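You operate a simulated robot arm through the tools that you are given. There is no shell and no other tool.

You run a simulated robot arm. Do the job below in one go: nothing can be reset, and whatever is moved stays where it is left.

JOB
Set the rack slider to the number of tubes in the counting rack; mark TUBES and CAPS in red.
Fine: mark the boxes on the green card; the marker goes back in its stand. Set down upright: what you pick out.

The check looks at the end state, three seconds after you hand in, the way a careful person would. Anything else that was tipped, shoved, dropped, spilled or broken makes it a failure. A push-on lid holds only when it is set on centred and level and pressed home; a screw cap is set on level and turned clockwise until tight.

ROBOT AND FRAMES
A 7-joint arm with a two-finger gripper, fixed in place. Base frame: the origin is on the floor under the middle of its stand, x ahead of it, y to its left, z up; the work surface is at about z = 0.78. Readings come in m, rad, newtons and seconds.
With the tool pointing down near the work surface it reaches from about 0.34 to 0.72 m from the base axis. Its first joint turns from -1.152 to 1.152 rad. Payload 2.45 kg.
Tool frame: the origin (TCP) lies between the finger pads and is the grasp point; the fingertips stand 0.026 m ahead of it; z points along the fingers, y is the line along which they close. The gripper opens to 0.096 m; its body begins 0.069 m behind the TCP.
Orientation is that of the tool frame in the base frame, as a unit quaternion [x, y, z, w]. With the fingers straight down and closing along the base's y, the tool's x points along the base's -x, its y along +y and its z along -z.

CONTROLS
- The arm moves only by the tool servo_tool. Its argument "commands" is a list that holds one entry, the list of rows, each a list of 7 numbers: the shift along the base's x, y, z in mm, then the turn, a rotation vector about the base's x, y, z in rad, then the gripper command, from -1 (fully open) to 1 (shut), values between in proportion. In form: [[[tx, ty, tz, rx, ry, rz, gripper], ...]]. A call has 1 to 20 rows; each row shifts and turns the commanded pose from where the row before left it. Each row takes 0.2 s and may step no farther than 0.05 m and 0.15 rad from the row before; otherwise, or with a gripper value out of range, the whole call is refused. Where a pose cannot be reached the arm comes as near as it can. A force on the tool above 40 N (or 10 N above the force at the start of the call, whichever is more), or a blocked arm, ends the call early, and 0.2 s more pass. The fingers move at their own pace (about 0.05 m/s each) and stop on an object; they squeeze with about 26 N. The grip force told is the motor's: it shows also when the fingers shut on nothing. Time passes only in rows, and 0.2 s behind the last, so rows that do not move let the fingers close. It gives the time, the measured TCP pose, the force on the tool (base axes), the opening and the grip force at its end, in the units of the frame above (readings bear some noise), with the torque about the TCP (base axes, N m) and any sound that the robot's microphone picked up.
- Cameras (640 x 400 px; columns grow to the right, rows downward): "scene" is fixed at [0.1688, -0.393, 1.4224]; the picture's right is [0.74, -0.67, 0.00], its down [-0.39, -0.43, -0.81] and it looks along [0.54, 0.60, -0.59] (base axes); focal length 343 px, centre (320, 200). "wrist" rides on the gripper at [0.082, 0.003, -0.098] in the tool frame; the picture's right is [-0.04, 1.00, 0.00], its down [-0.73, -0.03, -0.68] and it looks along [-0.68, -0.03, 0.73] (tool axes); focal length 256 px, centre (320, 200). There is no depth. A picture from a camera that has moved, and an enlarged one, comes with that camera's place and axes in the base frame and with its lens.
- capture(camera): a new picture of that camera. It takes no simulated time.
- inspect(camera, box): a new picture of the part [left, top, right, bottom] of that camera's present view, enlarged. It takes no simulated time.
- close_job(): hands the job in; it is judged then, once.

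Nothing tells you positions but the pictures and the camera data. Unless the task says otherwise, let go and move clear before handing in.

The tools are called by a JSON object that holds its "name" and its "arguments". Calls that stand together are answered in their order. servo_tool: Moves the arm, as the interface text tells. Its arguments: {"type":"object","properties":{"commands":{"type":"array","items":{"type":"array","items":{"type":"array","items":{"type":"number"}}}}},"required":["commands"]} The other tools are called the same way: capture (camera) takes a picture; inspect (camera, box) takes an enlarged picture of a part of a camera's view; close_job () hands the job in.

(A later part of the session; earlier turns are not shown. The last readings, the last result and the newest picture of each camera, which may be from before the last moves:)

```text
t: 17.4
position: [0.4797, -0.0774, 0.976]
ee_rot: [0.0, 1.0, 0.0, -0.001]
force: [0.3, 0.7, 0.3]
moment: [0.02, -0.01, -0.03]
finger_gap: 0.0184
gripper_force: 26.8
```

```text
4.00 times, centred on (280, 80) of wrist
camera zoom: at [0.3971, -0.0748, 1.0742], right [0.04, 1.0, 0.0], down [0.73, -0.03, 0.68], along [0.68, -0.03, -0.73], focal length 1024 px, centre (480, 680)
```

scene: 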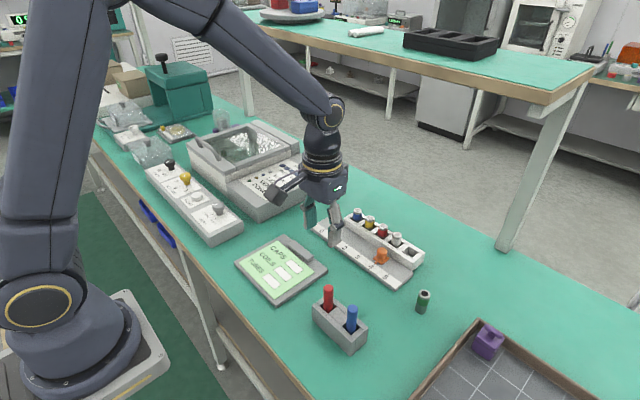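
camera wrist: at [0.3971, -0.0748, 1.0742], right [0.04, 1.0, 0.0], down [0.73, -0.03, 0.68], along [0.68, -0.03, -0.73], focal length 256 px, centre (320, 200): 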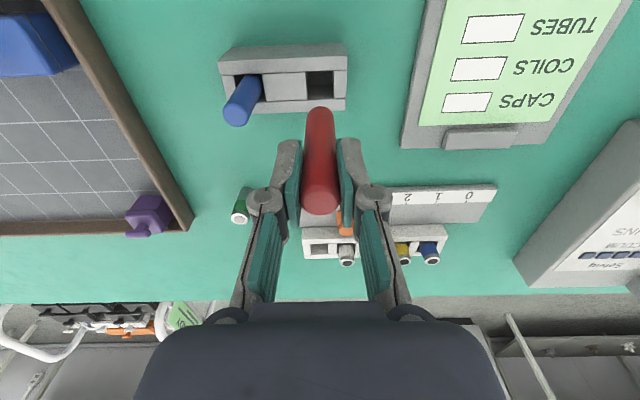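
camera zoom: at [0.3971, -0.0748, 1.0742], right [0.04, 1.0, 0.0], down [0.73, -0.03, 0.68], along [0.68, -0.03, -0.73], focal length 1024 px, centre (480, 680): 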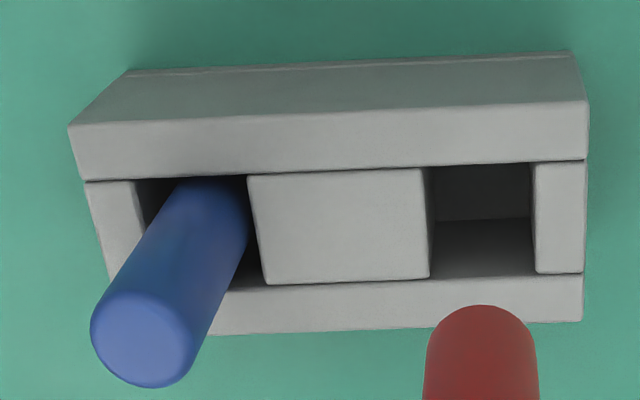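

The marker hangs vertical, with its nib about 90–96 mm below the TCP. I'll carry it over the card at this height and measure the boxes from there.

{"name": "servo_tool", "arguments": {"commands": [[[0, 32, 0, 0, 0, 0, 0.8], [0, 32, 0, 0, 0, 0, 0.8], [0, 32, 0, 0, 0, 0, 0.8], [0, 32, 0, 0, 0, 0, 0.8], [0, 31, 0, 0, 0, 0, 0.8], [0, 0, 0, 0, 0, 0, 0.8]]]}}

{"name": "capture", "arguments": {"camera": "wrist"}}

{"name": "inspect", "arguments": {"camera": "scene", "box": [220, 180, 380, 310]}}

```text
t: 18.8
position: [0.4801, 0.0829, 0.974]
ee_rot: [0.001, 1.0, 0.0, 0.0]
force: [-0.9, 0.0, 0.1]
moment: [0.01, -0.02, 0.01]
finger_gap: 0.0183
gripper_force: 26.0
```

```text
taken
camera wrist: at [0.3992, 0.0849, 1.0729], right [0.04, 1.0, 0.0], down [0.73, -0.03, 0.68], along [0.68, -0.03, -0.73], focal length 256 px, centre (320, 200)
```

wrist: 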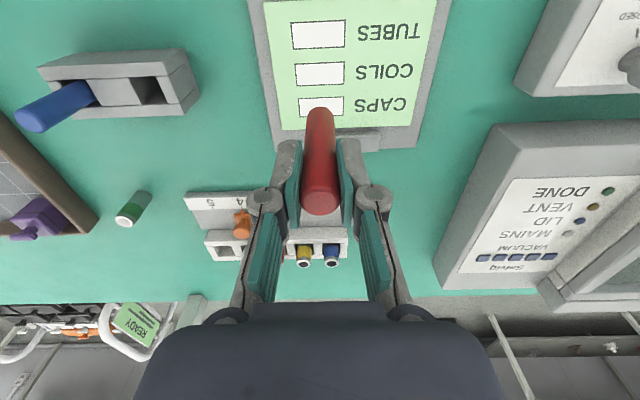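

```text
3.08 times, centred on (300, 245) of scene
camera zoom: at [0.1689, -0.393, 1.4224], right [0.74, -0.67, 0.0], down [-0.39, -0.43, -0.81], along [0.54, 0.6, -0.59], focal length 1057 px, centre (382, 62)
```

zoom: 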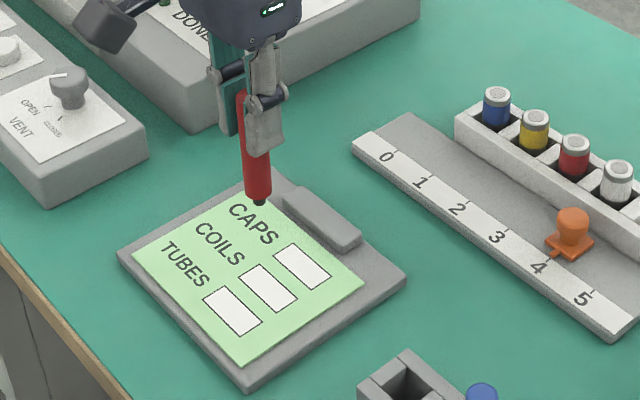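

I'm above the card now. I'll zoom in on the boxes to get their exact positions.

{"name": "inspect", "arguments": {"camera": "wrist", "box": [250, 0, 450, 130]}}

```text
3.08 times, centred on (350, 65) of wrist
camera zoom: at [0.3992, 0.0849, 1.0729], right [0.04, 1.0, 0.0], down [0.73, -0.03, 0.68], along [0.68, -0.03, -0.73], focal length 788 px, centre (228, 615)
```

zoom: 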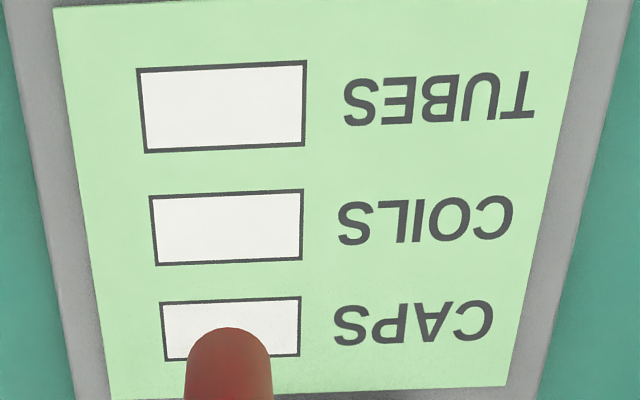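

From this view, TUBES is centred at about (0.450, 0.081) and CAPS at about (0.520, 0.081), each about 22 × 50 mm. I'll go to the left part of the TUBES box and lower to just above the card.

{"name": "servo_tool", "arguments": {"commands": [[[-16, -5, 0, 0, 0, 0, 0.8], [-15, -5, -10, 0, 0, 0, 0.8], [0, 0, -20, 0, 0, 0, 0.8], [0, 0, -20, 0, 0, 0, 0.8], [0, 0, -15, 0, 0, 0, 0.8], [0, 0, 0, 0, 0, 0, 0.8]]]}}

{"name": "inspect", "arguments": {"camera": "scene", "box": [230, 220, 330, 310]}}

{"name": "capture", "arguments": {"camera": "wrist"}}

```text
t: 20.2
position: [0.4488, 0.0731, 0.9102]
ee_rot: [0.001, 1.0, 0.0, 0.0]
force: [-0.1, 0.2, 0.1]
moment: [-0.01, 0.0, 0.01]
finger_gap: 0.0183
gripper_force: 26.3
```

```text
4.44 times, centred on (280, 265) of scene
camera zoom: at [0.1688, -0.393, 1.4224], right [0.74, -0.67, 0.0], down [-0.39, -0.43, -0.81], along [0.54, 0.6, -0.59], focal length 1526 px, centre (498, -89)
```

zoom: 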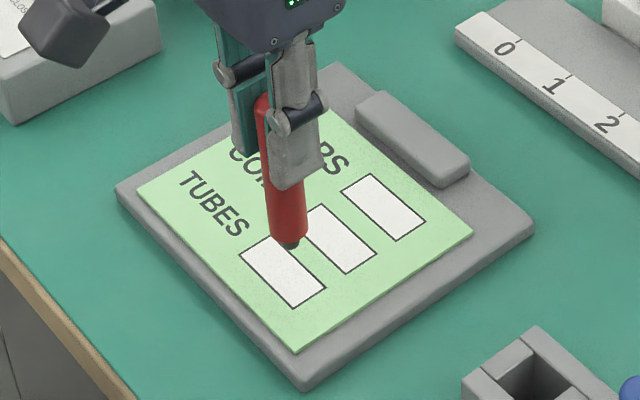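

```text
taken
camera wrist: at [0.3669, 0.0755, 1.0089], right [0.04, 1.0, 0.0], down [0.73, -0.03, 0.68], along [0.68, -0.03, -0.73], focal length 256 px, centre (320, 200)
```

wrist: 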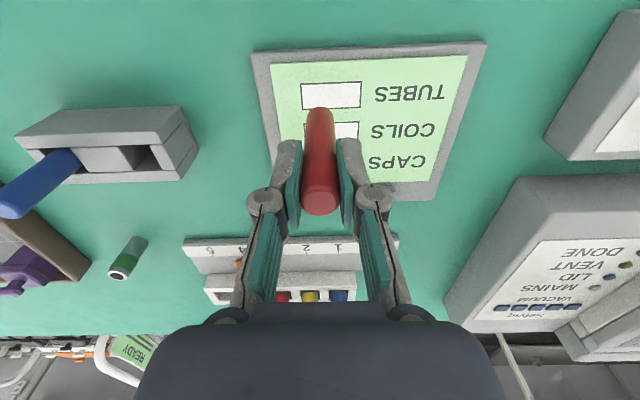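

The nib is about 20–25 mm above the TUBES box, over its right-hand part in the scene view, as intended. I'll lower in small steps and watch for contact.

{"name": "servo_tool", "arguments": {"commands": [[[0, 0, -6, 0, 0, 0, 0.8], [0, 0, -6, 0, 0, 0, 0.8], [0, 0, 0, 0, 0, 0, 0.8]]]}}

{"name": "inspect", "arguments": {"camera": "scene", "box": [250, 240, 320, 300]}}

```text
t: 21.0
position: [0.4478, 0.0727, 0.8986]
ee_rot: [0.0, 1.0, 0.0, 0.0]
force: [0.2, -0.6, -0.5]
moment: [0.0, 0.02, 0.02]
finger_gap: 0.0183
gripper_force: 26.2
```

```text
6.67 times, centred on (285, 270) of scene
camera zoom: at [0.1688, -0.393, 1.4224], right [0.74, -0.67, 0.0], down [-0.39, -0.43, -0.81], along [0.54, 0.6, -0.59], focal length 2289 px, centre (553, -267)
```

zoom: 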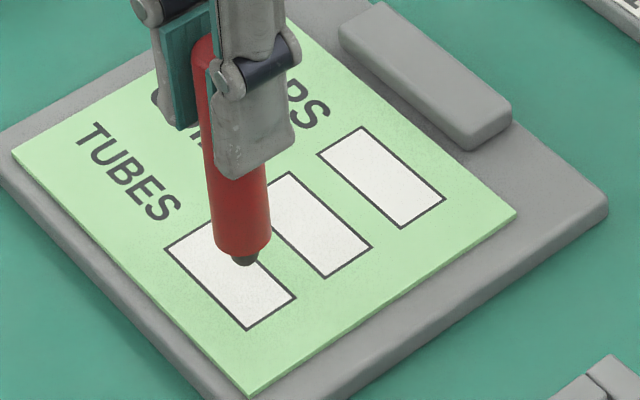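

The nib is still about 10 mm above the card. I'll lower 6 mm more, then use 1–2 mm steps.

{"name": "servo_tool", "arguments": {"commands": [[[0, 0, -3, 0, 0, 0, 0.8], [0, 0, -3, 0, 0, 0, 0.8], [0, 0, 0, 0, 0, 0, 0.8]]]}}

{"name": "inspect", "arguments": {"camera": "scene", "box": [250, 240, 320, 300]}}

```text
t: 21.8
position: [0.4463, 0.0715, 0.8932]
ee_rot: [0.0, 1.0, 0.001, 0.0]
force: [0.1, 0.6, -0.5]
moment: [-0.03, -0.03, 0.0]
finger_gap: 0.018
gripper_force: 26.0
```

```text
6.67 times, centred on (285, 270) of scene
camera zoom: at [0.1688, -0.393, 1.4224], right [0.74, -0.67, 0.0], down [-0.39, -0.43, -0.81], along [0.54, 0.6, -0.59], focal length 2289 px, centre (553, -267)
```

zoom: 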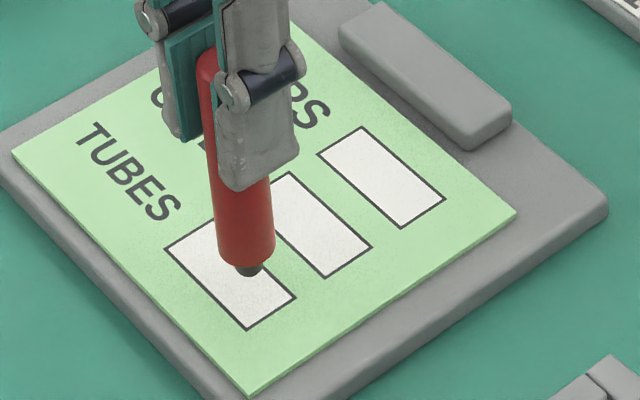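

Still no contact and the nib has a few millimetres left. I'll step down 2 mm at a time.

{"name": "servo_tool", "arguments": {"commands": [[[0, 0, -2, 0, 0, 0, 0.8], [0, 0, 0, 0, 0, 0, 0.8]]]}}

{"name": "servo_tool", "arguments": {"commands": [[[0, 0, -1.5, 0, 0, 0, 0.8], [0, 0, 0, 0, 0, 0, 0.8]]]}}

{"name": "inspect", "arguments": {"camera": "scene", "box": [250, 240, 320, 300]}}

```text
t: 22.4
position: [0.4485, 0.0724, 0.8917]
ee_rot: [0.0, 1.0, 0.0, 0.0]
force: [0.2, 0.5, 0.0]
moment: [0.0, -0.03, 0.03]
finger_gap: 0.0182
gripper_force: 25.2
```

```text
t: 23.0
position: [0.4487, 0.0709, 0.8909]
ee_rot: [0.0, 1.0, 0.0, -0.001]
force: [0.5, 0.3, 1.0]
moment: [0.01, -0.01, 0.05]
finger_gap: 0.0183
gripper_force: 26.1
```

```text
6.67 times, centred on (285, 270) of scene
camera zoom: at [0.1688, -0.393, 1.4224], right [0.74, -0.67, 0.0], down [-0.39, -0.43, -0.81], along [0.54, 0.6, -0.59], focal length 2289 px, centre (553, -267)
```

zoom: 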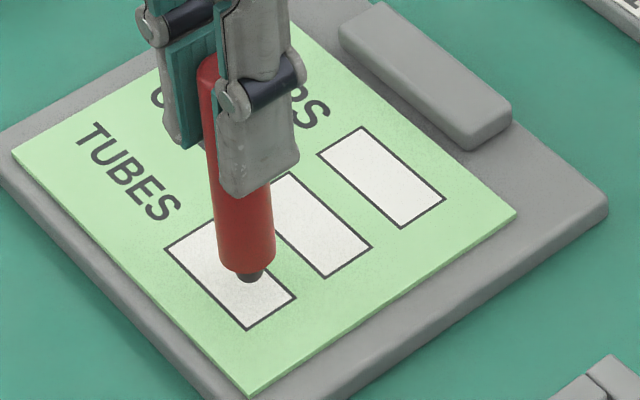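

The nib is nearly at the card. I'll continue with 1 mm steps, reading the force each time.

{"name": "servo_tool", "arguments": {"commands": [[[0, 0, -1, 0, 0, 0, 0.8], [0, 0, 0, 0, 0, 0, 0.8]]]}}

{"name": "servo_tool", "arguments": {"commands": [[[0, 0, -1, 0, 0, 0, 0.8], [0, 0, 0, 0, 0, 0, 0.8]]]}}

{"name": "inspect", "arguments": {"camera": "scene", "box": [265, 255, 305, 290]}}

```text
t: 23.6
position: [0.4473, 0.0719, 0.8899]
ee_rot: [-0.001, 1.0, 0.0, 0.0]
force: [0.2, 0.1, 0.5]
moment: [0.0, -0.02, 0.01]
finger_gap: 0.0181
gripper_force: 26.0
```

```text
t: 24.2
position: [0.4476, 0.0717, 0.8883]
ee_rot: [0.001, 1.0, 0.0, -0.001]
force: [1.1, 0.0, -0.4]
moment: [-0.01, -0.02, -0.02]
finger_gap: 0.0181
gripper_force: 25.5
```

```text
11.43 times, centred on (285, 272) of scene
camera zoom: at [0.1688, -0.393, 1.4224], right [0.74, -0.67, 0.0], down [-0.39, -0.43, -0.81], along [0.54, 0.6, -0.59], focal length 3924 px, centre (720, -629)
```

zoom: 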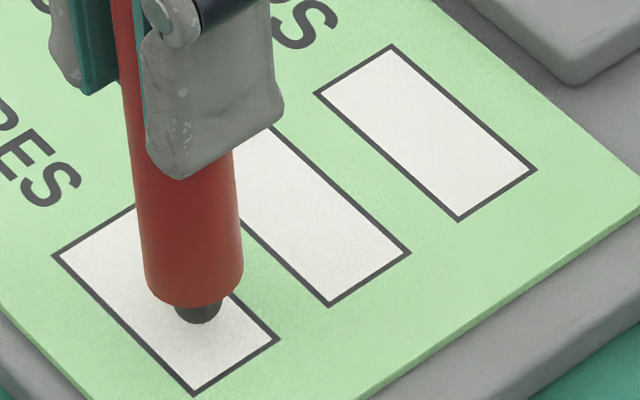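

No contact force yet. I'll keep stepping down by 1 mm.

{"name": "servo_tool", "arguments": {"commands": [[[0, 0, -1, 0, 0, 0, 0.8], [0, 0, 0, 0, 0, 0, 0.8]]]}}

{"name": "servo_tool", "arguments": {"commands": [[[0, 0, -1, 0, 0, 0, 0.8], [0, 0, 0, 0, 0, 0, 0.8]]]}}

{"name": "inspect", "arguments": {"camera": "scene", "box": [265, 255, 305, 290]}}

```text
t: 24.8
position: [0.4478, 0.0706, 0.8861]
ee_rot: [0.0, 1.0, 0.0, 0.0]
force: [0.0, 0.6, 1.2]
moment: [0.04, -0.03, 0.0]
finger_gap: 0.018
gripper_force: 26.3
```

```text
t: 25.4
position: [0.4488, 0.071, 0.886]
ee_rot: [0.0, 1.0, 0.0, 0.0]
force: [-0.5, -0.4, -0.3]
moment: [0.01, 0.02, 0.01]
finger_gap: 0.0181
gripper_force: 25.8
```

```text
11.43 times, centred on (285, 272) of scene
camera zoom: at [0.1688, -0.393, 1.4224], right [0.74, -0.67, 0.0], down [-0.39, -0.43, -0.81], along [0.54, 0.6, -0.59], focal length 3924 px, centre (720, -629)
```

zoom: 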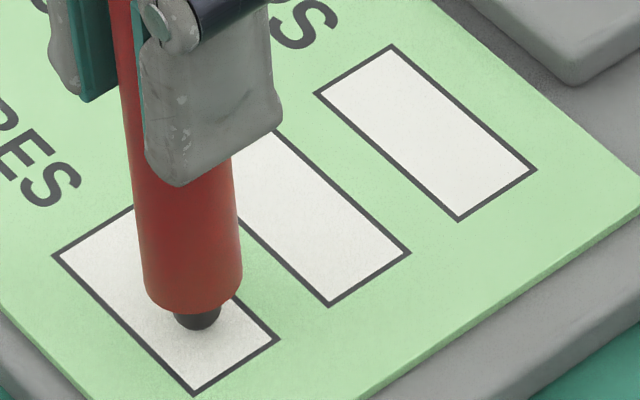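

Still no contact force. I'll continue in 1 mm steps.

{"name": "servo_tool", "arguments": {"commands": [[[0, 0, -1, 0, 0, 0, 0.8], [0, 0, 0, 0, 0, 0, 0.8]]]}}

{"name": "servo_tool", "arguments": {"commands": [[[0, 0, -1, 0, 0, 0, 0.8], [0, 0, 0, 0, 0, 0, 0.8]]]}}

{"name": "inspect", "arguments": {"camera": "scene", "box": [265, 255, 305, 290]}}

```text
t: 26.0
position: [0.4478, 0.0709, 0.884]
ee_rot: [0.0, 1.0, 0.0, 0.0]
force: [-0.1, 0.0, 0.4]
moment: [0.02, -0.02, 0.01]
finger_gap: 0.0183
gripper_force: 26.1
```

```text
t: 26.6
position: [0.4479, 0.0719, 0.8844]
ee_rot: [0.0, 1.0, 0.0, 0.0]
force: [-1.7, -0.2, 9.1]
moment: [-0.03, 0.14, 0.0]
finger_gap: 0.0182
gripper_force: 25.6
```

```text
11.43 times, centred on (285, 272) of scene
camera zoom: at [0.1687, -0.393, 1.4224], right [0.74, -0.67, 0.0], down [-0.39, -0.43, -0.81], along [0.54, 0.6, -0.59], focal length 3924 px, centre (720, -629)
```

zoom: 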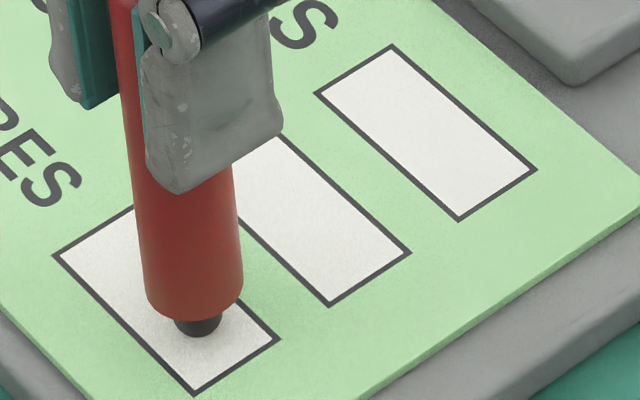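

Contact: about 9 N on the card inside the TUBES box. I'll ease up slightly and draw a short stroke along the box.

{"name": "servo_tool", "arguments": {"commands": [[[0, 0, -0.0, 0, 0, 0, 0.8], [0, 1, 0.3, 0, 0, 0, 0.8], [0, 3, 0, 0, 0, 0, 0.8], [0, 4, 0, 0, 0, 0, 0.8], [0, 4, 0, 0, 0, 0, 0.8], [0, 0, 0, 0, 0, 0, 0.8]]]}}

{"name": "inspect", "arguments": {"camera": "scene", "box": [260, 250, 310, 290]}}

```text
t: 28.0
position: [0.4479, 0.0844, 0.8837]
ee_rot: [0.001, 1.0, 0.001, 0.001]
force: [-0.5, 0.0, 0.3]
moment: [0.01, 0.01, 0.0]
finger_gap: 0.0183
gripper_force: 25.9
```

```text
10.00 times, centred on (285, 270) of scene
camera zoom: at [0.1688, -0.393, 1.4224], right [0.74, -0.67, 0.0], down [-0.39, -0.43, -0.81], along [0.54, 0.6, -0.59], focal length 3434 px, centre (670, -500)
```

zoom: 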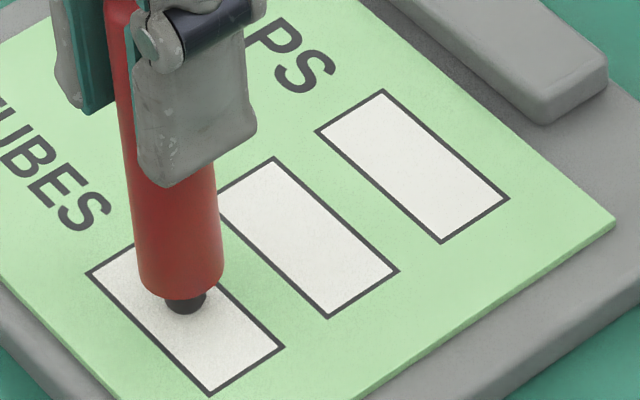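

The nib lost contact after that small raise, and no ink shows. I'll lower again until I feel light contact.

{"name": "servo_tool", "arguments": {"commands": [[[0, 0, -0.4, 0, 0, 0, 0.8], [0, 0, 0, 0, 0, 0, 0.8]]]}}

{"name": "servo_tool", "arguments": {"commands": [[[0, 0, -0.4, 0, 0, 0, 0.8], [0, 0, 0, 0, 0, 0, 0.8]]]}}

```text
t: 28.6
position: [0.4471, 0.083, 0.884]
ee_rot: [0.0, 1.0, 0.0, 0.0]
force: [-0.8, -0.1, 3.3]
moment: [0.02, 0.0, 0.02]
finger_gap: 0.0183
gripper_force: 25.7
```

```text
t: 29.2
position: [0.4469, 0.0837, 0.8833]
ee_rot: [0.001, 1.0, 0.0, 0.001]
force: [-1.6, -0.3, 11.0]
moment: [-0.02, 0.13, 0.01]
finger_gap: 0.0183
gripper_force: 26.2
```

I have about 11 N of contact. I'll draw a stroke back along the box at this depth and look for ink.

{"name": "servo_tool", "arguments": {"commands": [[[0, -2, 0, 0, 0, 0, 0.8], [0, -3, 0, 0, 0, 0, 0.8], [0, -3, 0, 0, 0, 0, 0.8], [0, -3, 0, 0, 0, 0, 0.8]]]}}

{"name": "inspect", "arguments": {"camera": "scene", "box": [260, 250, 310, 290]}}

{"name": "capture", "arguments": {"camera": "wrist"}}

```text
t: 30.2
position: [0.4473, 0.0727, 0.8828]
ee_rot: [0.0, 1.0, 0.0, 0.001]
force: [1.6, 2.8, 10.2]
moment: [0.22, -0.18, -0.03]
finger_gap: 0.0184
gripper_force: 25.5
```

```text
10.00 times, centred on (285, 270) of scene
camera zoom: at [0.1687, -0.393, 1.4224], right [0.74, -0.67, 0.0], down [-0.39, -0.43, -0.81], along [0.54, 0.6, -0.59], focal length 3434 px, centre (670, -500)
```

zoom: 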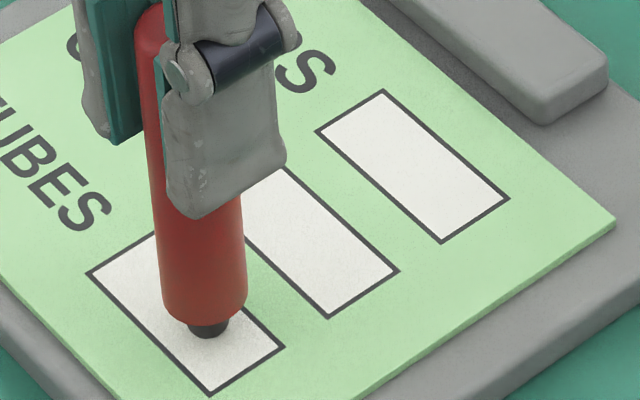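

```text
taken
camera wrist: at [0.3663, 0.0755, 0.9813], right [0.04, 1.0, 0.0], down [0.73, -0.03, 0.68], along [0.68, -0.03, -0.73], focal length 256 px, centre (320, 200)
```

wrist: 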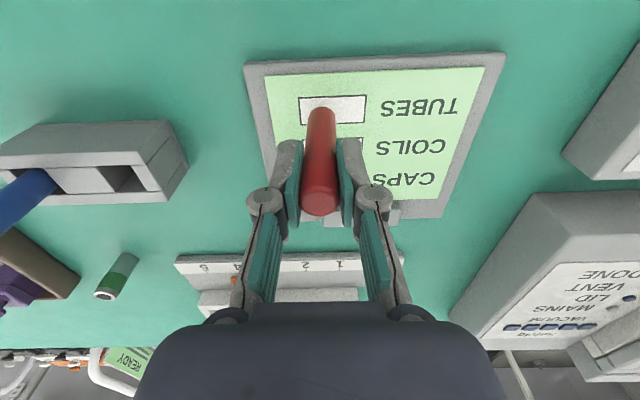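

The stroke is hidden behind the marker body from both cameras. I'll zoom in on the wrist view to check for ink.

{"name": "inspect", "arguments": {"camera": "wrist", "box": [280, 80, 400, 150]}}

```text
5.33 times, centred on (340, 115) of wrist
camera zoom: at [0.3663, 0.0755, 0.9813], right [0.04, 1.0, 0.0], down [0.73, -0.03, 0.68], along [0.68, -0.03, -0.73], focal length 1365 px, centre (213, 653)
```

zoom: 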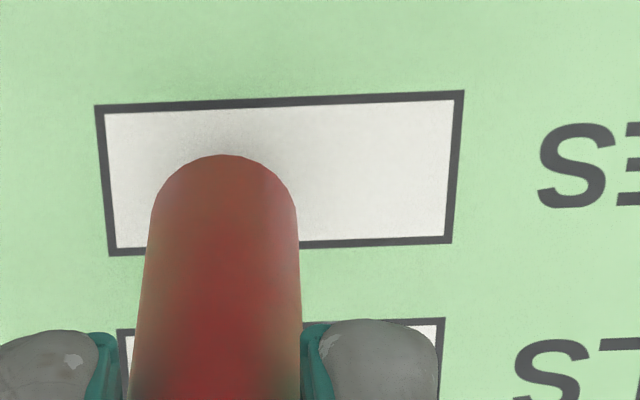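

No ink is visible beside the marker, so I'll lift and look at the whole box.

{"name": "servo_tool", "arguments": {"commands": [[[0, 0, 15, 0, 0, 0, 0.8], [0, -20, 15, 0, 0, 0, 0.8], [0, -20, 0, 0, 0, 0, 0.8], [0, 0, 0, 0, 0, 0, 0.8]]]}}

{"name": "inspect", "arguments": {"camera": "scene", "box": [230, 220, 330, 310]}}

{"name": "inspect", "arguments": {"camera": "wrist", "box": [280, 40, 480, 200]}}

```text
t: 31.2
position: [0.4475, 0.0355, 0.9116]
ee_rot: [0.0, 1.0, 0.001, 0.001]
force: [0.4, -0.3, -0.1]
moment: [-0.03, -0.01, -0.03]
finger_gap: 0.0184
gripper_force: 26.3
```

```text
4.44 times, centred on (280, 265) of scene
camera zoom: at [0.1688, -0.393, 1.4224], right [0.74, -0.67, 0.0], down [-0.39, -0.43, -0.81], along [0.54, 0.6, -0.59], focal length 1526 px, centre (498, -89)
```

zoom: 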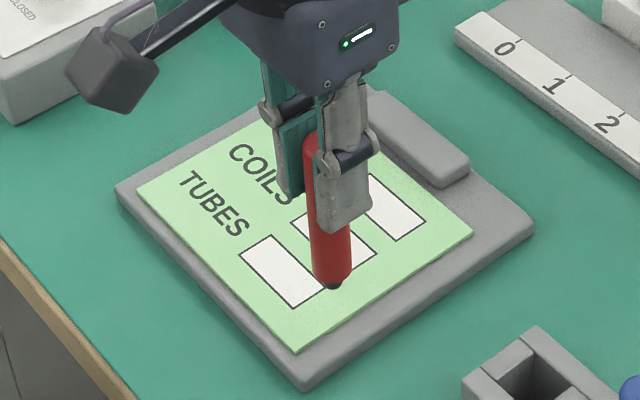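

```text
2.50 times, centred on (380, 120) of wrist
camera zoom: at [0.3665, 0.0371, 1.0106], right [0.04, 1.0, 0.0], down [0.73, -0.03, 0.68], along [0.68, -0.03, -0.73], focal length 640 px, centre (170, 400)
```

zoom: 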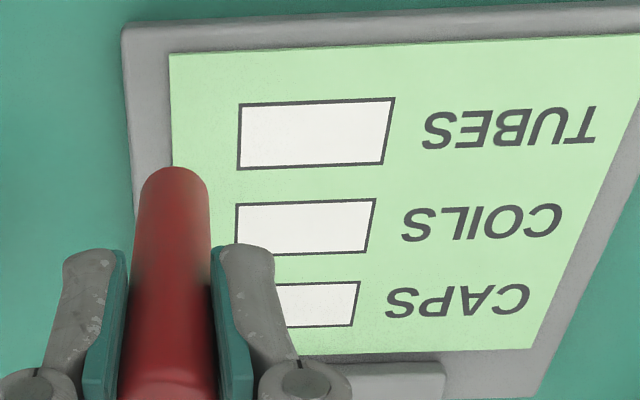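

There's no ink after an 11 mm stroke with firm contact. I'll examine the nib closely to understand why.

{"name": "inspect", "arguments": {"camera": "scene", "box": [290, 240, 320, 290]}}

{"name": "inspect", "arguments": {"camera": "scene", "box": [275, 265, 310, 295]}}

{"name": "inspect", "arguments": {"camera": "wrist", "box": [345, 70, 445, 120]}}

```text
8.00 times, centred on (305, 265) of scene
camera zoom: at [0.1688, -0.393, 1.4224], right [0.74, -0.67, 0.0], down [-0.39, -0.43, -0.81], along [0.54, 0.6, -0.59], focal length 2747 px, centre (440, -320)
```

zoom: 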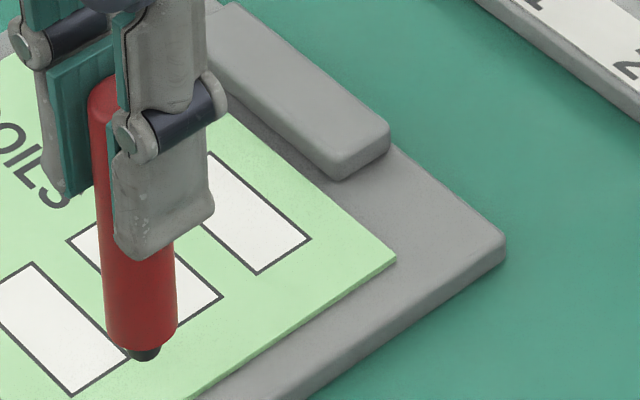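

```text
13.33 times, centred on (292, 280) of scene
camera zoom: at [0.1688, -0.393, 1.4224], right [0.74, -0.67, 0.0], down [-0.39, -0.43, -0.81], along [0.54, 0.6, -0.59], focal length 4578 px, centre (687, -867)
```

zoom: 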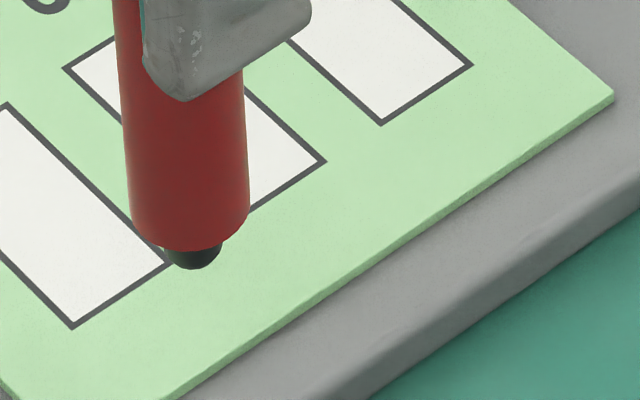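

```text
6.40 times, centred on (395, 95) of wrist
camera zoom: at [0.3665, 0.0371, 1.0106], right [0.04, 1.0, 0.0], down [0.73, -0.03, 0.68], along [0.68, -0.03, -0.73], focal length 1638 px, centre (-160, 872)
```

zoom: 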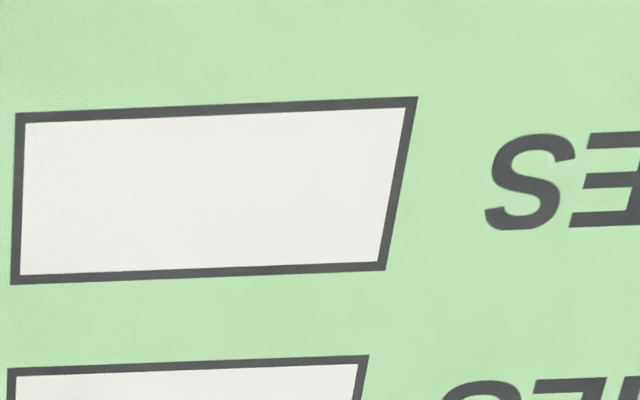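

The nib is a dark rounded felt tip, and the box is still clean. I'll try again with a longer continuous stroke under steady contact, starting near one end of the TUBES box.

{"name": "servo_tool", "arguments": {"commands": [[[0, 18, 0, 0, 0, 0, 0.8], [0, 17, 0, 0, 0, 0, 0.8], [0, 0, -14, 0, 0, 0, 0.8], [0, 0, -12, 0, 0, 0, 0.8], [0, 0, -3, 0, 0, 0, 0.8], [0, 0, 0, 0, 0, 0, 0.8], [0, 0, -0.6, 0, 0, 0, 0.8], [0, 0, 0, 0, 0, 0, 0.8]]]}}

{"name": "inspect", "arguments": {"camera": "scene", "box": [260, 250, 310, 290]}}

```text
t: 33.0
position: [0.4478, 0.0678, 0.8833]
ee_rot: [0.0, 1.0, 0.0, 0.0]
force: [-1.9, 1.0, 4.7]
moment: [-0.02, 0.1, 0.03]
finger_gap: 0.0185
gripper_force: 26.1
```

```text
10.00 times, centred on (285, 270) of scene
camera zoom: at [0.1688, -0.393, 1.4224], right [0.74, -0.67, 0.0], down [-0.39, -0.43, -0.81], along [0.54, 0.6, -0.59], focal length 3434 px, centre (670, -500)
```

zoom: 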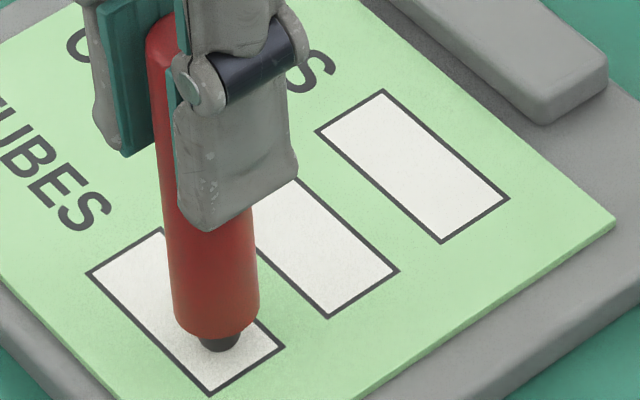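

Contact is 4.7 N inside the box. I'll draw a 26 mm stroke along the box in one pass.

{"name": "servo_tool", "arguments": {"commands": [[[0, 2, -0.1, 0, 0, 0, 0.8], [0, 3, -0.1, 0, 0, 0, 0.8], [0, 3, 0, 0, 0, 0, 0.8], [0, 3, 0, 0, 0, 0, 0.8], [0, 3, 0, 0, 0, 0, 0.8], [0, 3, 0, 0, 0, 0, 0.8], [0, 3, 0, 0, 0, 0, 0.8], [0, 3, 0, 0, 0, 0, 0.8], [0, 3, 0, 0, 0, 0, 0.8], [0, 0, 0, 0, 0, 0, 0.8]]]}}

{"name": "inspect", "arguments": {"camera": "scene", "box": [260, 250, 310, 290]}}

{"name": "inspect", "arguments": {"camera": "wrist", "box": [260, 60, 400, 150]}}

```text
t: 35.2
position: [0.4469, 0.0941, 0.8834]
ee_rot: [0.0, 1.0, 0.0, 0.0]
force: [0.2, -0.2, -0.1]
moment: [0.0, 0.01, 0.01]
finger_gap: 0.0183
gripper_force: 25.8
```

```text
10.00 times, centred on (285, 270) of scene
camera zoom: at [0.1688, -0.393, 1.4224], right [0.74, -0.67, 0.0], down [-0.39, -0.43, -0.81], along [0.54, 0.6, -0.59], focal length 3434 px, centre (670, -500)
```

zoom: 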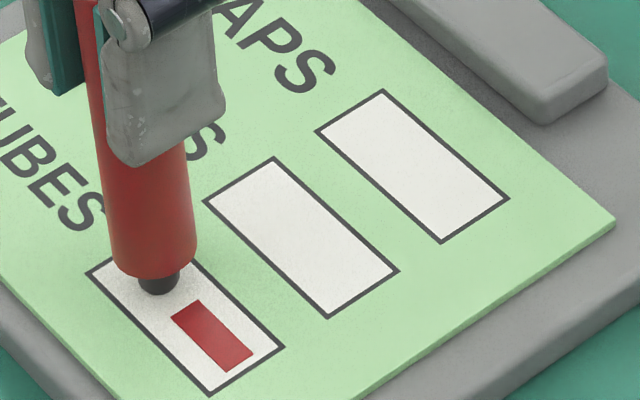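

```text
4.44 times, centred on (330, 105) of wrist
camera zoom: at [0.3656, 0.0967, 0.9814], right [0.04, 1.0, 0.0], down [0.73, -0.03, 0.68], along [0.68, -0.03, -0.73], focal length 1138 px, centre (276, 622)
```

zoom: 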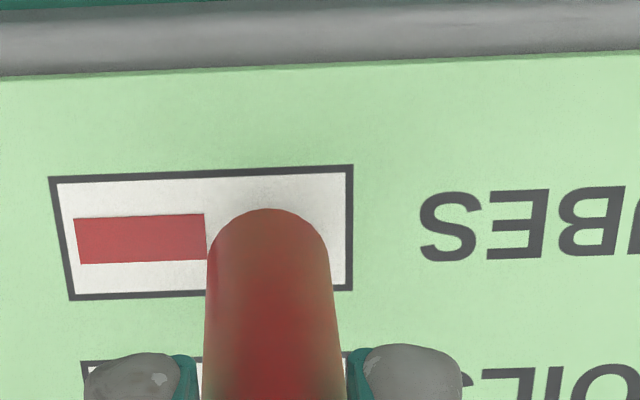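

A clean red bar about 20 mm long now sits fully inside the TUBES box; it only inks after enough contact stroke. Next I'll lift and move to the CAPS box.

{"name": "servo_tool", "arguments": {"commands": [[[0, 0, 10, 0, 0, 0, 0.8], [0, 0, 15, 0, 0, 0, 0.8], [23, -9, 0, 0, 0, 0, 0.8], [23, -9, 0, 0, 0, 0, 0.8], [23, -9, 0, 0, 0, 0, 0.8], [0, 0, 0, 0, 0, 0, 0.8]]]}}

{"name": "inspect", "arguments": {"camera": "scene", "box": [230, 220, 330, 310]}}

{"name": "capture", "arguments": {"camera": "wrist"}}

```text
t: 36.6
position: [0.5174, 0.0668, 0.9072]
ee_rot: [0.0, 1.0, 0.001, 0.0]
force: [0.6, -0.4, 0.0]
moment: [-0.02, 0.01, -0.02]
finger_gap: 0.0182
gripper_force: 25.9
```

```text
4.44 times, centred on (280, 265) of scene
camera zoom: at [0.1688, -0.393, 1.4224], right [0.74, -0.67, 0.0], down [-0.39, -0.43, -0.81], along [0.54, 0.6, -0.59], focal length 1526 px, centre (498, -89)
```

zoom: 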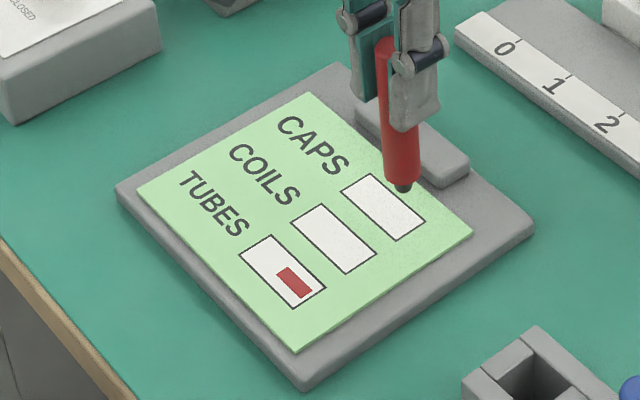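

```text
taken
camera wrist: at [0.4362, 0.0699, 1.0061], right [0.04, 1.0, 0.0], down [0.73, -0.03, 0.68], along [0.68, -0.03, -0.73], focal length 256 px, centre (320, 200)
```

wrist: 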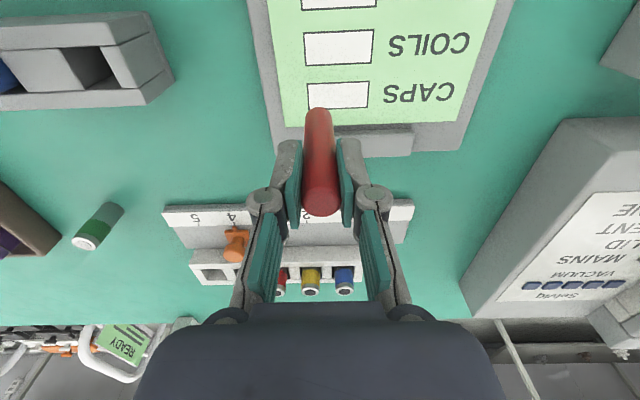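

The TUBES mark looks good. The nib is now above the CAPS box; I'll shift slightly toward its centre and lower to just above the card.

{"name": "servo_tool", "arguments": {"commands": [[[-1, 4, -8, 0, 0, 0, 0.8], [0, 0, -8, 0, 0, 0, 0.8], [0, 0, -6, 0, 0, 0, 0.8], [0, 0, 0, 0, 0, 0, 0.8]]]}}

{"name": "inspect", "arguments": {"camera": "scene", "box": [290, 235, 340, 275]}}

```text
t: 37.6
position: [0.5147, 0.0713, 0.8852]
ee_rot: [0.0, 1.0, 0.0, 0.0]
force: [0.2, 0.3, -0.1]
moment: [0.01, -0.03, 0.0]
finger_gap: 0.0184
gripper_force: 26.2
```

```text
10.00 times, centred on (315, 255) of scene
camera zoom: at [0.1688, -0.393, 1.4224], right [0.74, -0.67, 0.0], down [-0.39, -0.43, -0.81], along [0.54, 0.6, -0.59], focal length 3434 px, centre (370, -350)
```

zoom: 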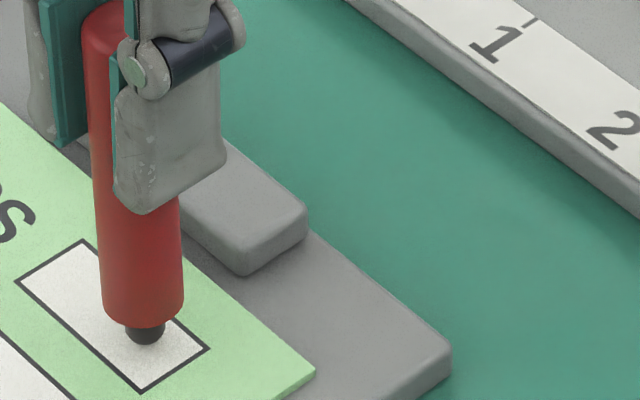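

The nib is about 3 mm above the CAPS box, well inside it. I'll lower to contact in small steps.

{"name": "servo_tool", "arguments": {"commands": [[[0, 2, -1, 0, 0, 0, 0.8], [0, 0, -1, 0, 0, 0, 0.8], [0, 0, 0, 0, 0, 0, 0.8]]]}}

{"name": "servo_tool", "arguments": {"commands": [[[0, 0, -0.6, 0, 0, 0, 0.8], [0, 0, 0, 0, 0, 0, 0.8]]]}}

{"name": "servo_tool", "arguments": {"commands": [[[0, 0, -0.5, 0, 0, 0, 0.8], [0, 0, 0, 0, 0, 0, 0.8]]]}}

```text
t: 38.4
position: [0.5141, 0.0732, 0.8828]
ee_rot: [0.0, 1.0, 0.0, 0.001]
force: [0.1, 0.0, 0.3]
moment: [-0.01, 0.01, 0.02]
finger_gap: 0.0183
gripper_force: 26.2
```

```text
t: 39.0
position: [0.5151, 0.0734, 0.8829]
ee_rot: [0.0, 1.0, 0.0, 0.0]
force: [0.8, 0.2, -0.3]
moment: [0.04, 0.02, 0.03]
finger_gap: 0.0182
gripper_force: 25.9
```

```text
t: 39.6
position: [0.5149, 0.073, 0.8825]
ee_rot: [0.0, 1.0, 0.0, 0.0]
force: [-1.5, -0.3, 3.7]
moment: [-0.05, 0.06, -0.03]
finger_gap: 0.0183
gripper_force: 25.8
```

Light contact of 3.7 N in the CAPS box. I'll press a touch more and draw a 20 mm stroke.

{"name": "servo_tool", "arguments": {"commands": [[[0, 0, -0.3, 0, 0, 0, 0.8], [0, 2, 0, 0, 0, 0, 0.8], [0, 3, -0.1, 0, 0, 0, 0.8], [0, 3, 0, 0, 0, 0, 0.8], [0, 3, -0.1, 0, 0, 0, 0.8], [0, 3, 0, 0, 0, 0, 0.8], [0, 3, -0.1, 0, 0, 0, 0.8], [0, 3, 0, 0, 0, 0, 0.8]]]}}

{"name": "inspect", "arguments": {"camera": "scene", "box": [290, 235, 340, 275]}}

{"name": "inspect", "arguments": {"camera": "wrist", "box": [260, 60, 400, 150]}}

```text
t: 41.4
position: [0.5159, 0.0935, 0.8834]
ee_rot: [0.0, 1.0, -0.001, 0.0]
force: [0.1, -1.4, 4.4]
moment: [-0.07, -0.02, 0.01]
finger_gap: 0.0183
gripper_force: 25.7
```

```text
10.00 times, centred on (315, 255) of scene
camera zoom: at [0.1687, -0.3931, 1.4224], right [0.74, -0.67, 0.0], down [-0.39, -0.43, -0.81], along [0.54, 0.6, -0.59], focal length 3434 px, centre (370, -350)
```

zoom: 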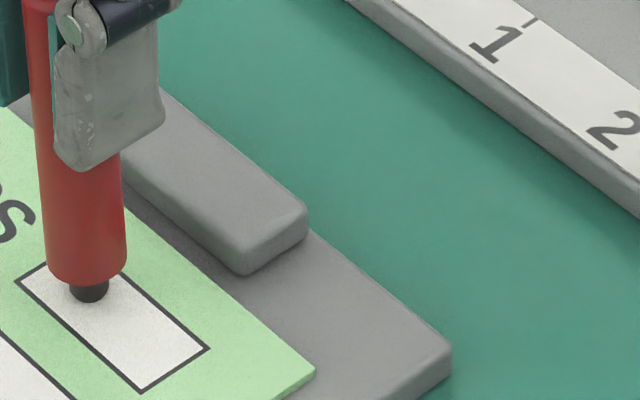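

```text
4.44 times, centred on (330, 105) of wrist
camera zoom: at [0.4341, 0.0958, 0.981], right [0.04, 1.0, 0.0], down [0.73, -0.03, 0.68], along [0.68, -0.03, -0.73], focal length 1138 px, centre (276, 622)
```

zoom: 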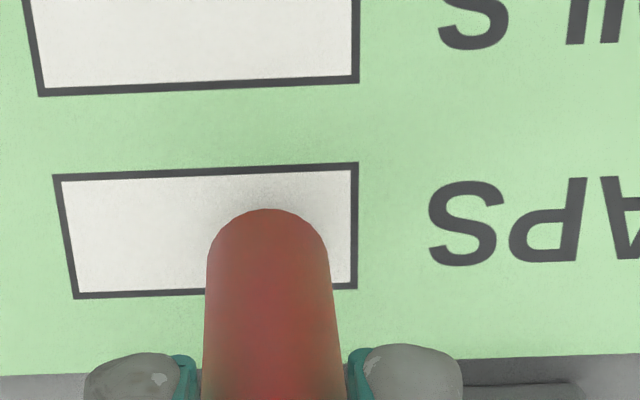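

No ink shows yet. In TUBES the ink was visible only after contact broke, so I'll lift straight up and check.

{"name": "servo_tool", "arguments": {"commands": [[[0, 0, 3, 0, 0, 0, 0.8], [0, 0, 0, 0, 0, 0, 0.8]]]}}

{"name": "inspect", "arguments": {"camera": "scene", "box": [250, 220, 340, 295]}}

{"name": "inspect", "arguments": {"camera": "wrist", "box": [260, 60, 400, 150]}}

```text
t: 42.0
position: [0.5144, 0.0924, 0.887]
ee_rot: [0.0, 1.0, 0.001, 0.001]
force: [-0.4, -0.7, -0.1]
moment: [0.02, 0.03, 0.03]
finger_gap: 0.0184
gripper_force: 26.5
```

```text
5.33 times, centred on (295, 258) of scene
camera zoom: at [0.1688, -0.393, 1.4224], right [0.74, -0.67, 0.0], down [-0.39, -0.43, -0.81], along [0.54, 0.6, -0.59], focal length 1831 px, centre (453, -107)
```

zoom: 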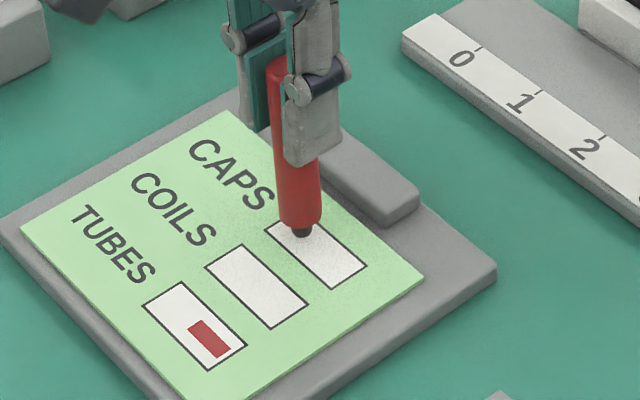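

```text
4.44 times, centred on (330, 105) of wrist
camera zoom: at [0.4337, 0.0959, 0.9838], right [0.04, 1.0, 0.0], down [0.73, -0.03, 0.68], along [0.68, -0.03, -0.73], focal length 1138 px, centre (276, 622)
```

zoom: 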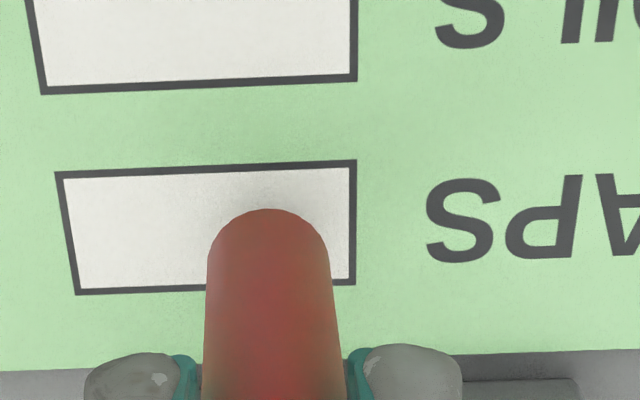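

CAPS is still blank after one pass, so the ink seems to need either more contact path or lighter pressure. I'll lower again to light contact and stroke back, checking as I go.

{"name": "servo_tool", "arguments": {"commands": [[[0, -2, -1.5, 0, 0, 0, 0.8], [0, 0, -1.2, 0, 0, 0, 0.8], [0, 0, 0, 0, 0, 0, 0.8]]]}}

{"name": "servo_tool", "arguments": {"commands": [[[0, 0, -0.2, 0, 0, 0, 0.8], [0, 0, 0, 0, 0, 0, 0.8]]]}}

```text
t: 42.8
position: [0.5145, 0.0911, 0.8832]
ee_rot: [0.0, 1.0, 0.0, 0.0]
force: [-1.5, 0.1, 7.2]
moment: [0.04, 0.17, -0.01]
finger_gap: 0.0183
gripper_force: 26.3
```

```text
t: 43.4
position: [0.5164, 0.0896, 0.8825]
ee_rot: [0.0, 1.0, 0.0, 0.0]
force: [-2.0, -0.3, 7.1]
moment: [0.03, 0.16, 0.02]
finger_gap: 0.0183
gripper_force: 25.3
```

Contact is 7 N. I'll stroke back 18 mm along −y, easing up slightly.

{"name": "servo_tool", "arguments": {"commands": [[[0, -2, 0.1, 0, 0, 0, 0.8], [0, -3, 0.1, 0, 0, 0, 0.8], [0, -3, 0, 0, 0, 0, 0.8], [0, -3, 0.1, 0, 0, 0, 0.8], [0, -3, 0, 0, 0, 0, 0.8], [0, -3, 0, 0, 0, 0, 0.8]]]}}

{"name": "inspect", "arguments": {"camera": "scene", "box": [290, 235, 340, 275]}}

{"name": "inspect", "arguments": {"camera": "wrist", "box": [260, 60, 400, 150]}}

```text
t: 44.8
position: [0.5158, 0.074, 0.8833]
ee_rot: [0.0, 1.0, 0.001, 0.0]
force: [-0.4, -0.1, 0.0]
moment: [-0.06, 0.04, 0.0]
finger_gap: 0.018
gripper_force: 25.5
```

```text
10.00 times, centred on (315, 255) of scene
camera zoom: at [0.1688, -0.393, 1.4224], right [0.74, -0.67, 0.0], down [-0.39, -0.43, -0.81], along [0.54, 0.6, -0.59], focal length 3434 px, centre (370, -350)
```

zoom: 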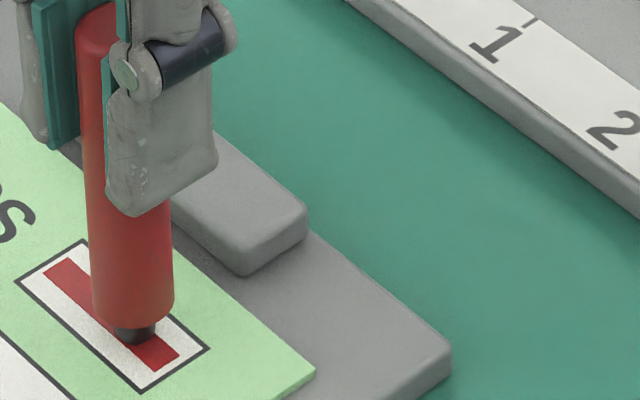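

```text
4.44 times, centred on (330, 105) of wrist
camera zoom: at [0.434, 0.0762, 0.9814], right [0.04, 1.0, 0.0], down [0.73, -0.03, 0.68], along [0.68, -0.03, -0.73], focal length 1138 px, centre (276, 622)
```

zoom: 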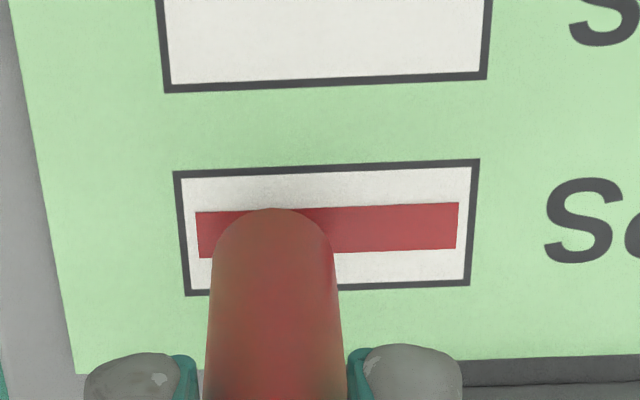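

CAPS now carries a long red bar across its box. TUBES only got half that length, so I'll go back and mark its other half to match.

{"name": "servo_tool", "arguments": {"commands": [[[0, 0, 10, 0, 0, 0, 0.8], [0, 0, 10, 0, 0, 0, 0.8], [-23, 4, 0, 0, 0, 0, 0.8], [-23, 3, 0, 0, 0, 0, 0.8], [-22.4, 3, 0, 0, 0, 0, 0.8], [0, 0, 0, 0, 0, 0, 0.8]]]}}

{"name": "inspect", "arguments": {"camera": "scene", "box": [250, 220, 340, 295]}}

{"name": "inspect", "arguments": {"camera": "wrist", "box": [260, 60, 420, 170]}}

```text
t: 46.2
position: [0.4465, 0.0855, 0.9036]
ee_rot: [0.0, 1.0, 0.0, 0.0]
force: [-0.5, -0.1, 0.3]
moment: [0.02, -0.02, -0.01]
finger_gap: 0.0181
gripper_force: 26.6
```

```text
5.33 times, centred on (295, 258) of scene
camera zoom: at [0.1688, -0.393, 1.4224], right [0.74, -0.67, 0.0], down [-0.39, -0.43, -0.81], along [0.54, 0.6, -0.59], focal length 1831 px, centre (453, -107)
```

zoom: 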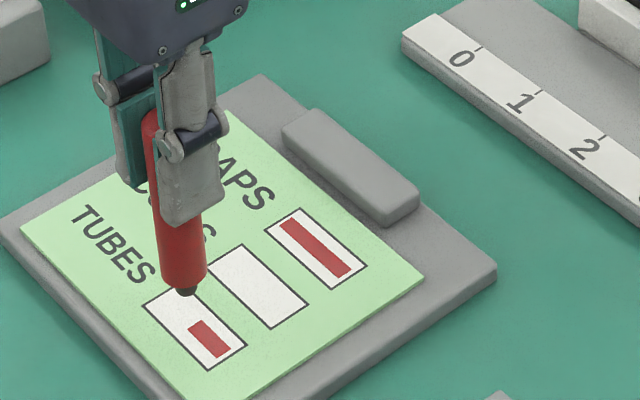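

```text
3.64 times, centred on (340, 115) of wrist
camera zoom: at [0.3647, 0.0872, 1.0022], right [0.04, 1.0, 0.0], down [0.73, -0.03, 0.68], along [0.68, -0.03, -0.73], focal length 931 px, centre (247, 509)
```

zoom: 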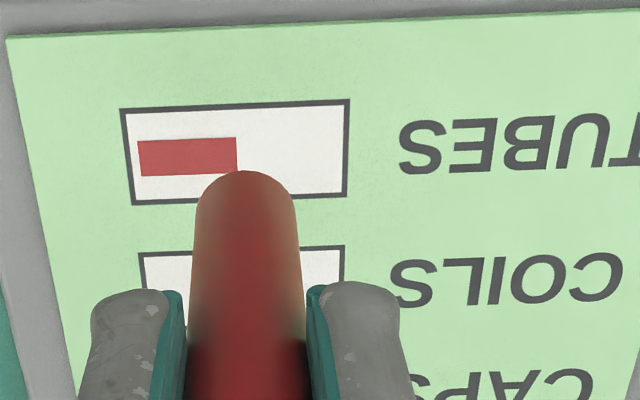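

CAPS shows a full bar, COILS is clean and TUBES a half bar. I'll lower onto the unmarked half of TUBES.

{"name": "servo_tool", "arguments": {"commands": [[[0, 4, -8, 0, 0, 0, 0.8], [0, 0, -8, 0, 0, 0, 0.8], [0, 0, -2.9, 0, 0, 0, 0.8], [0, 0, 0, 0, 0, 0, 0.8]]]}}

{"name": "servo_tool", "arguments": {"commands": [[[0, 0, -0.7, 0, 0, 0, 0.8], [0, 0, 0, 0, 0, 0, 0.8]]]}}

{"name": "servo_tool", "arguments": {"commands": [[[0, 0, -0.4, 0, 0, 0, 0.8], [0, 0, 0, 0, 0, 0, 0.8]]]}}

```text
t: 47.2
position: [0.4472, 0.0888, 0.8839]
ee_rot: [0.0, 1.0, 0.0, 0.0]
force: [-0.2, -1.0, -0.1]
moment: [0.01, 0.0, 0.03]
finger_gap: 0.0184
gripper_force: 26.1
```

```text
t: 47.8
position: [0.447, 0.0875, 0.8839]
ee_rot: [0.0, 1.0, -0.001, 0.0]
force: [-0.1, 0.0, 0.3]
moment: [0.01, 0.0, 0.0]
finger_gap: 0.0186
gripper_force: 25.8
```

```text
t: 48.4
position: [0.4473, 0.0866, 0.8831]
ee_rot: [-0.001, 1.0, -0.001, 0.0]
force: [-1.8, 0.5, 7.8]
moment: [0.0, 0.16, -0.01]
finger_gap: 0.0185
gripper_force: 26.5
```

Contact at 7.8 N. I'll stroke about 10 mm toward +y and back to the middle, at steady depth.

{"name": "servo_tool", "arguments": {"commands": [[[0, 2, 0, 0, 0, 0, 0.8], [0, 3, 0, 0, 0, 0, 0.8], [0, 3, -0.1, 0, 0, 0, 0.8], [0, 2, 0, 0, 0, 0, 0.8], [0, -2, 0, 0, 0, 0, 0.8], [0, -3, 0, 0, 0, 0, 0.8], [0, -3, 0, 0, 0, 0, 0.8], [0, -3, 0, 0, 0, 0, 0.8]]]}}

{"name": "inspect", "arguments": {"camera": "scene", "box": [260, 250, 310, 290]}}

{"name": "inspect", "arguments": {"camera": "wrist", "box": [260, 60, 400, 150]}}

```text
t: 50.2
position: [0.4471, 0.0862, 0.8832]
ee_rot: [0.0, 1.0, 0.0, 0.0]
force: [0.8, -0.2, -0.4]
moment: [-0.04, 0.03, -0.02]
finger_gap: 0.0182
gripper_force: 26.4
```

```text
10.00 times, centred on (285, 270) of scene
camera zoom: at [0.1688, -0.393, 1.4224], right [0.74, -0.67, 0.0], down [-0.39, -0.43, -0.81], along [0.54, 0.6, -0.59], focal length 3434 px, centre (670, -500)
```

zoom: 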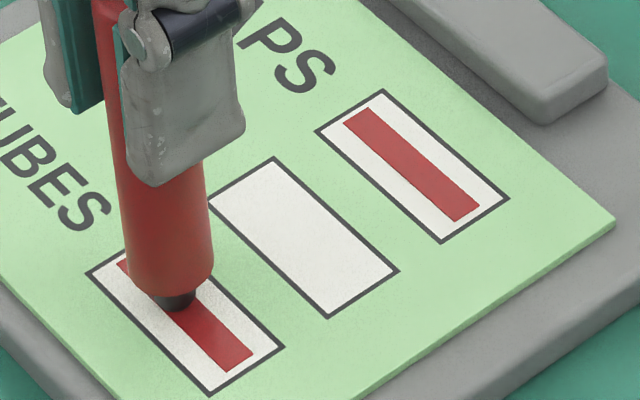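

```text
4.44 times, centred on (330, 105) of wrist
camera zoom: at [0.3654, 0.089, 0.9813], right [0.04, 1.0, 0.0], down [0.73, -0.03, 0.68], along [0.68, -0.03, -0.73], focal length 1138 px, centre (276, 622)
```

zoom: 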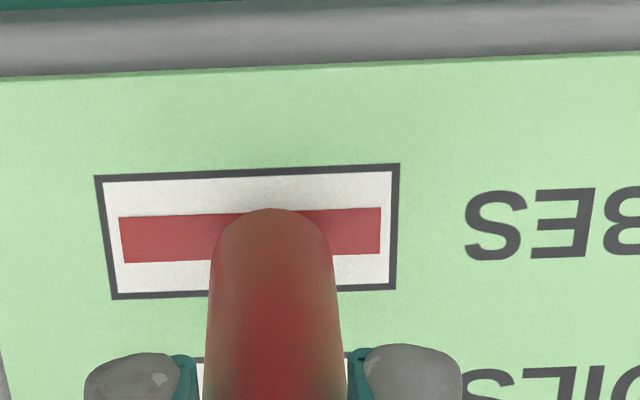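

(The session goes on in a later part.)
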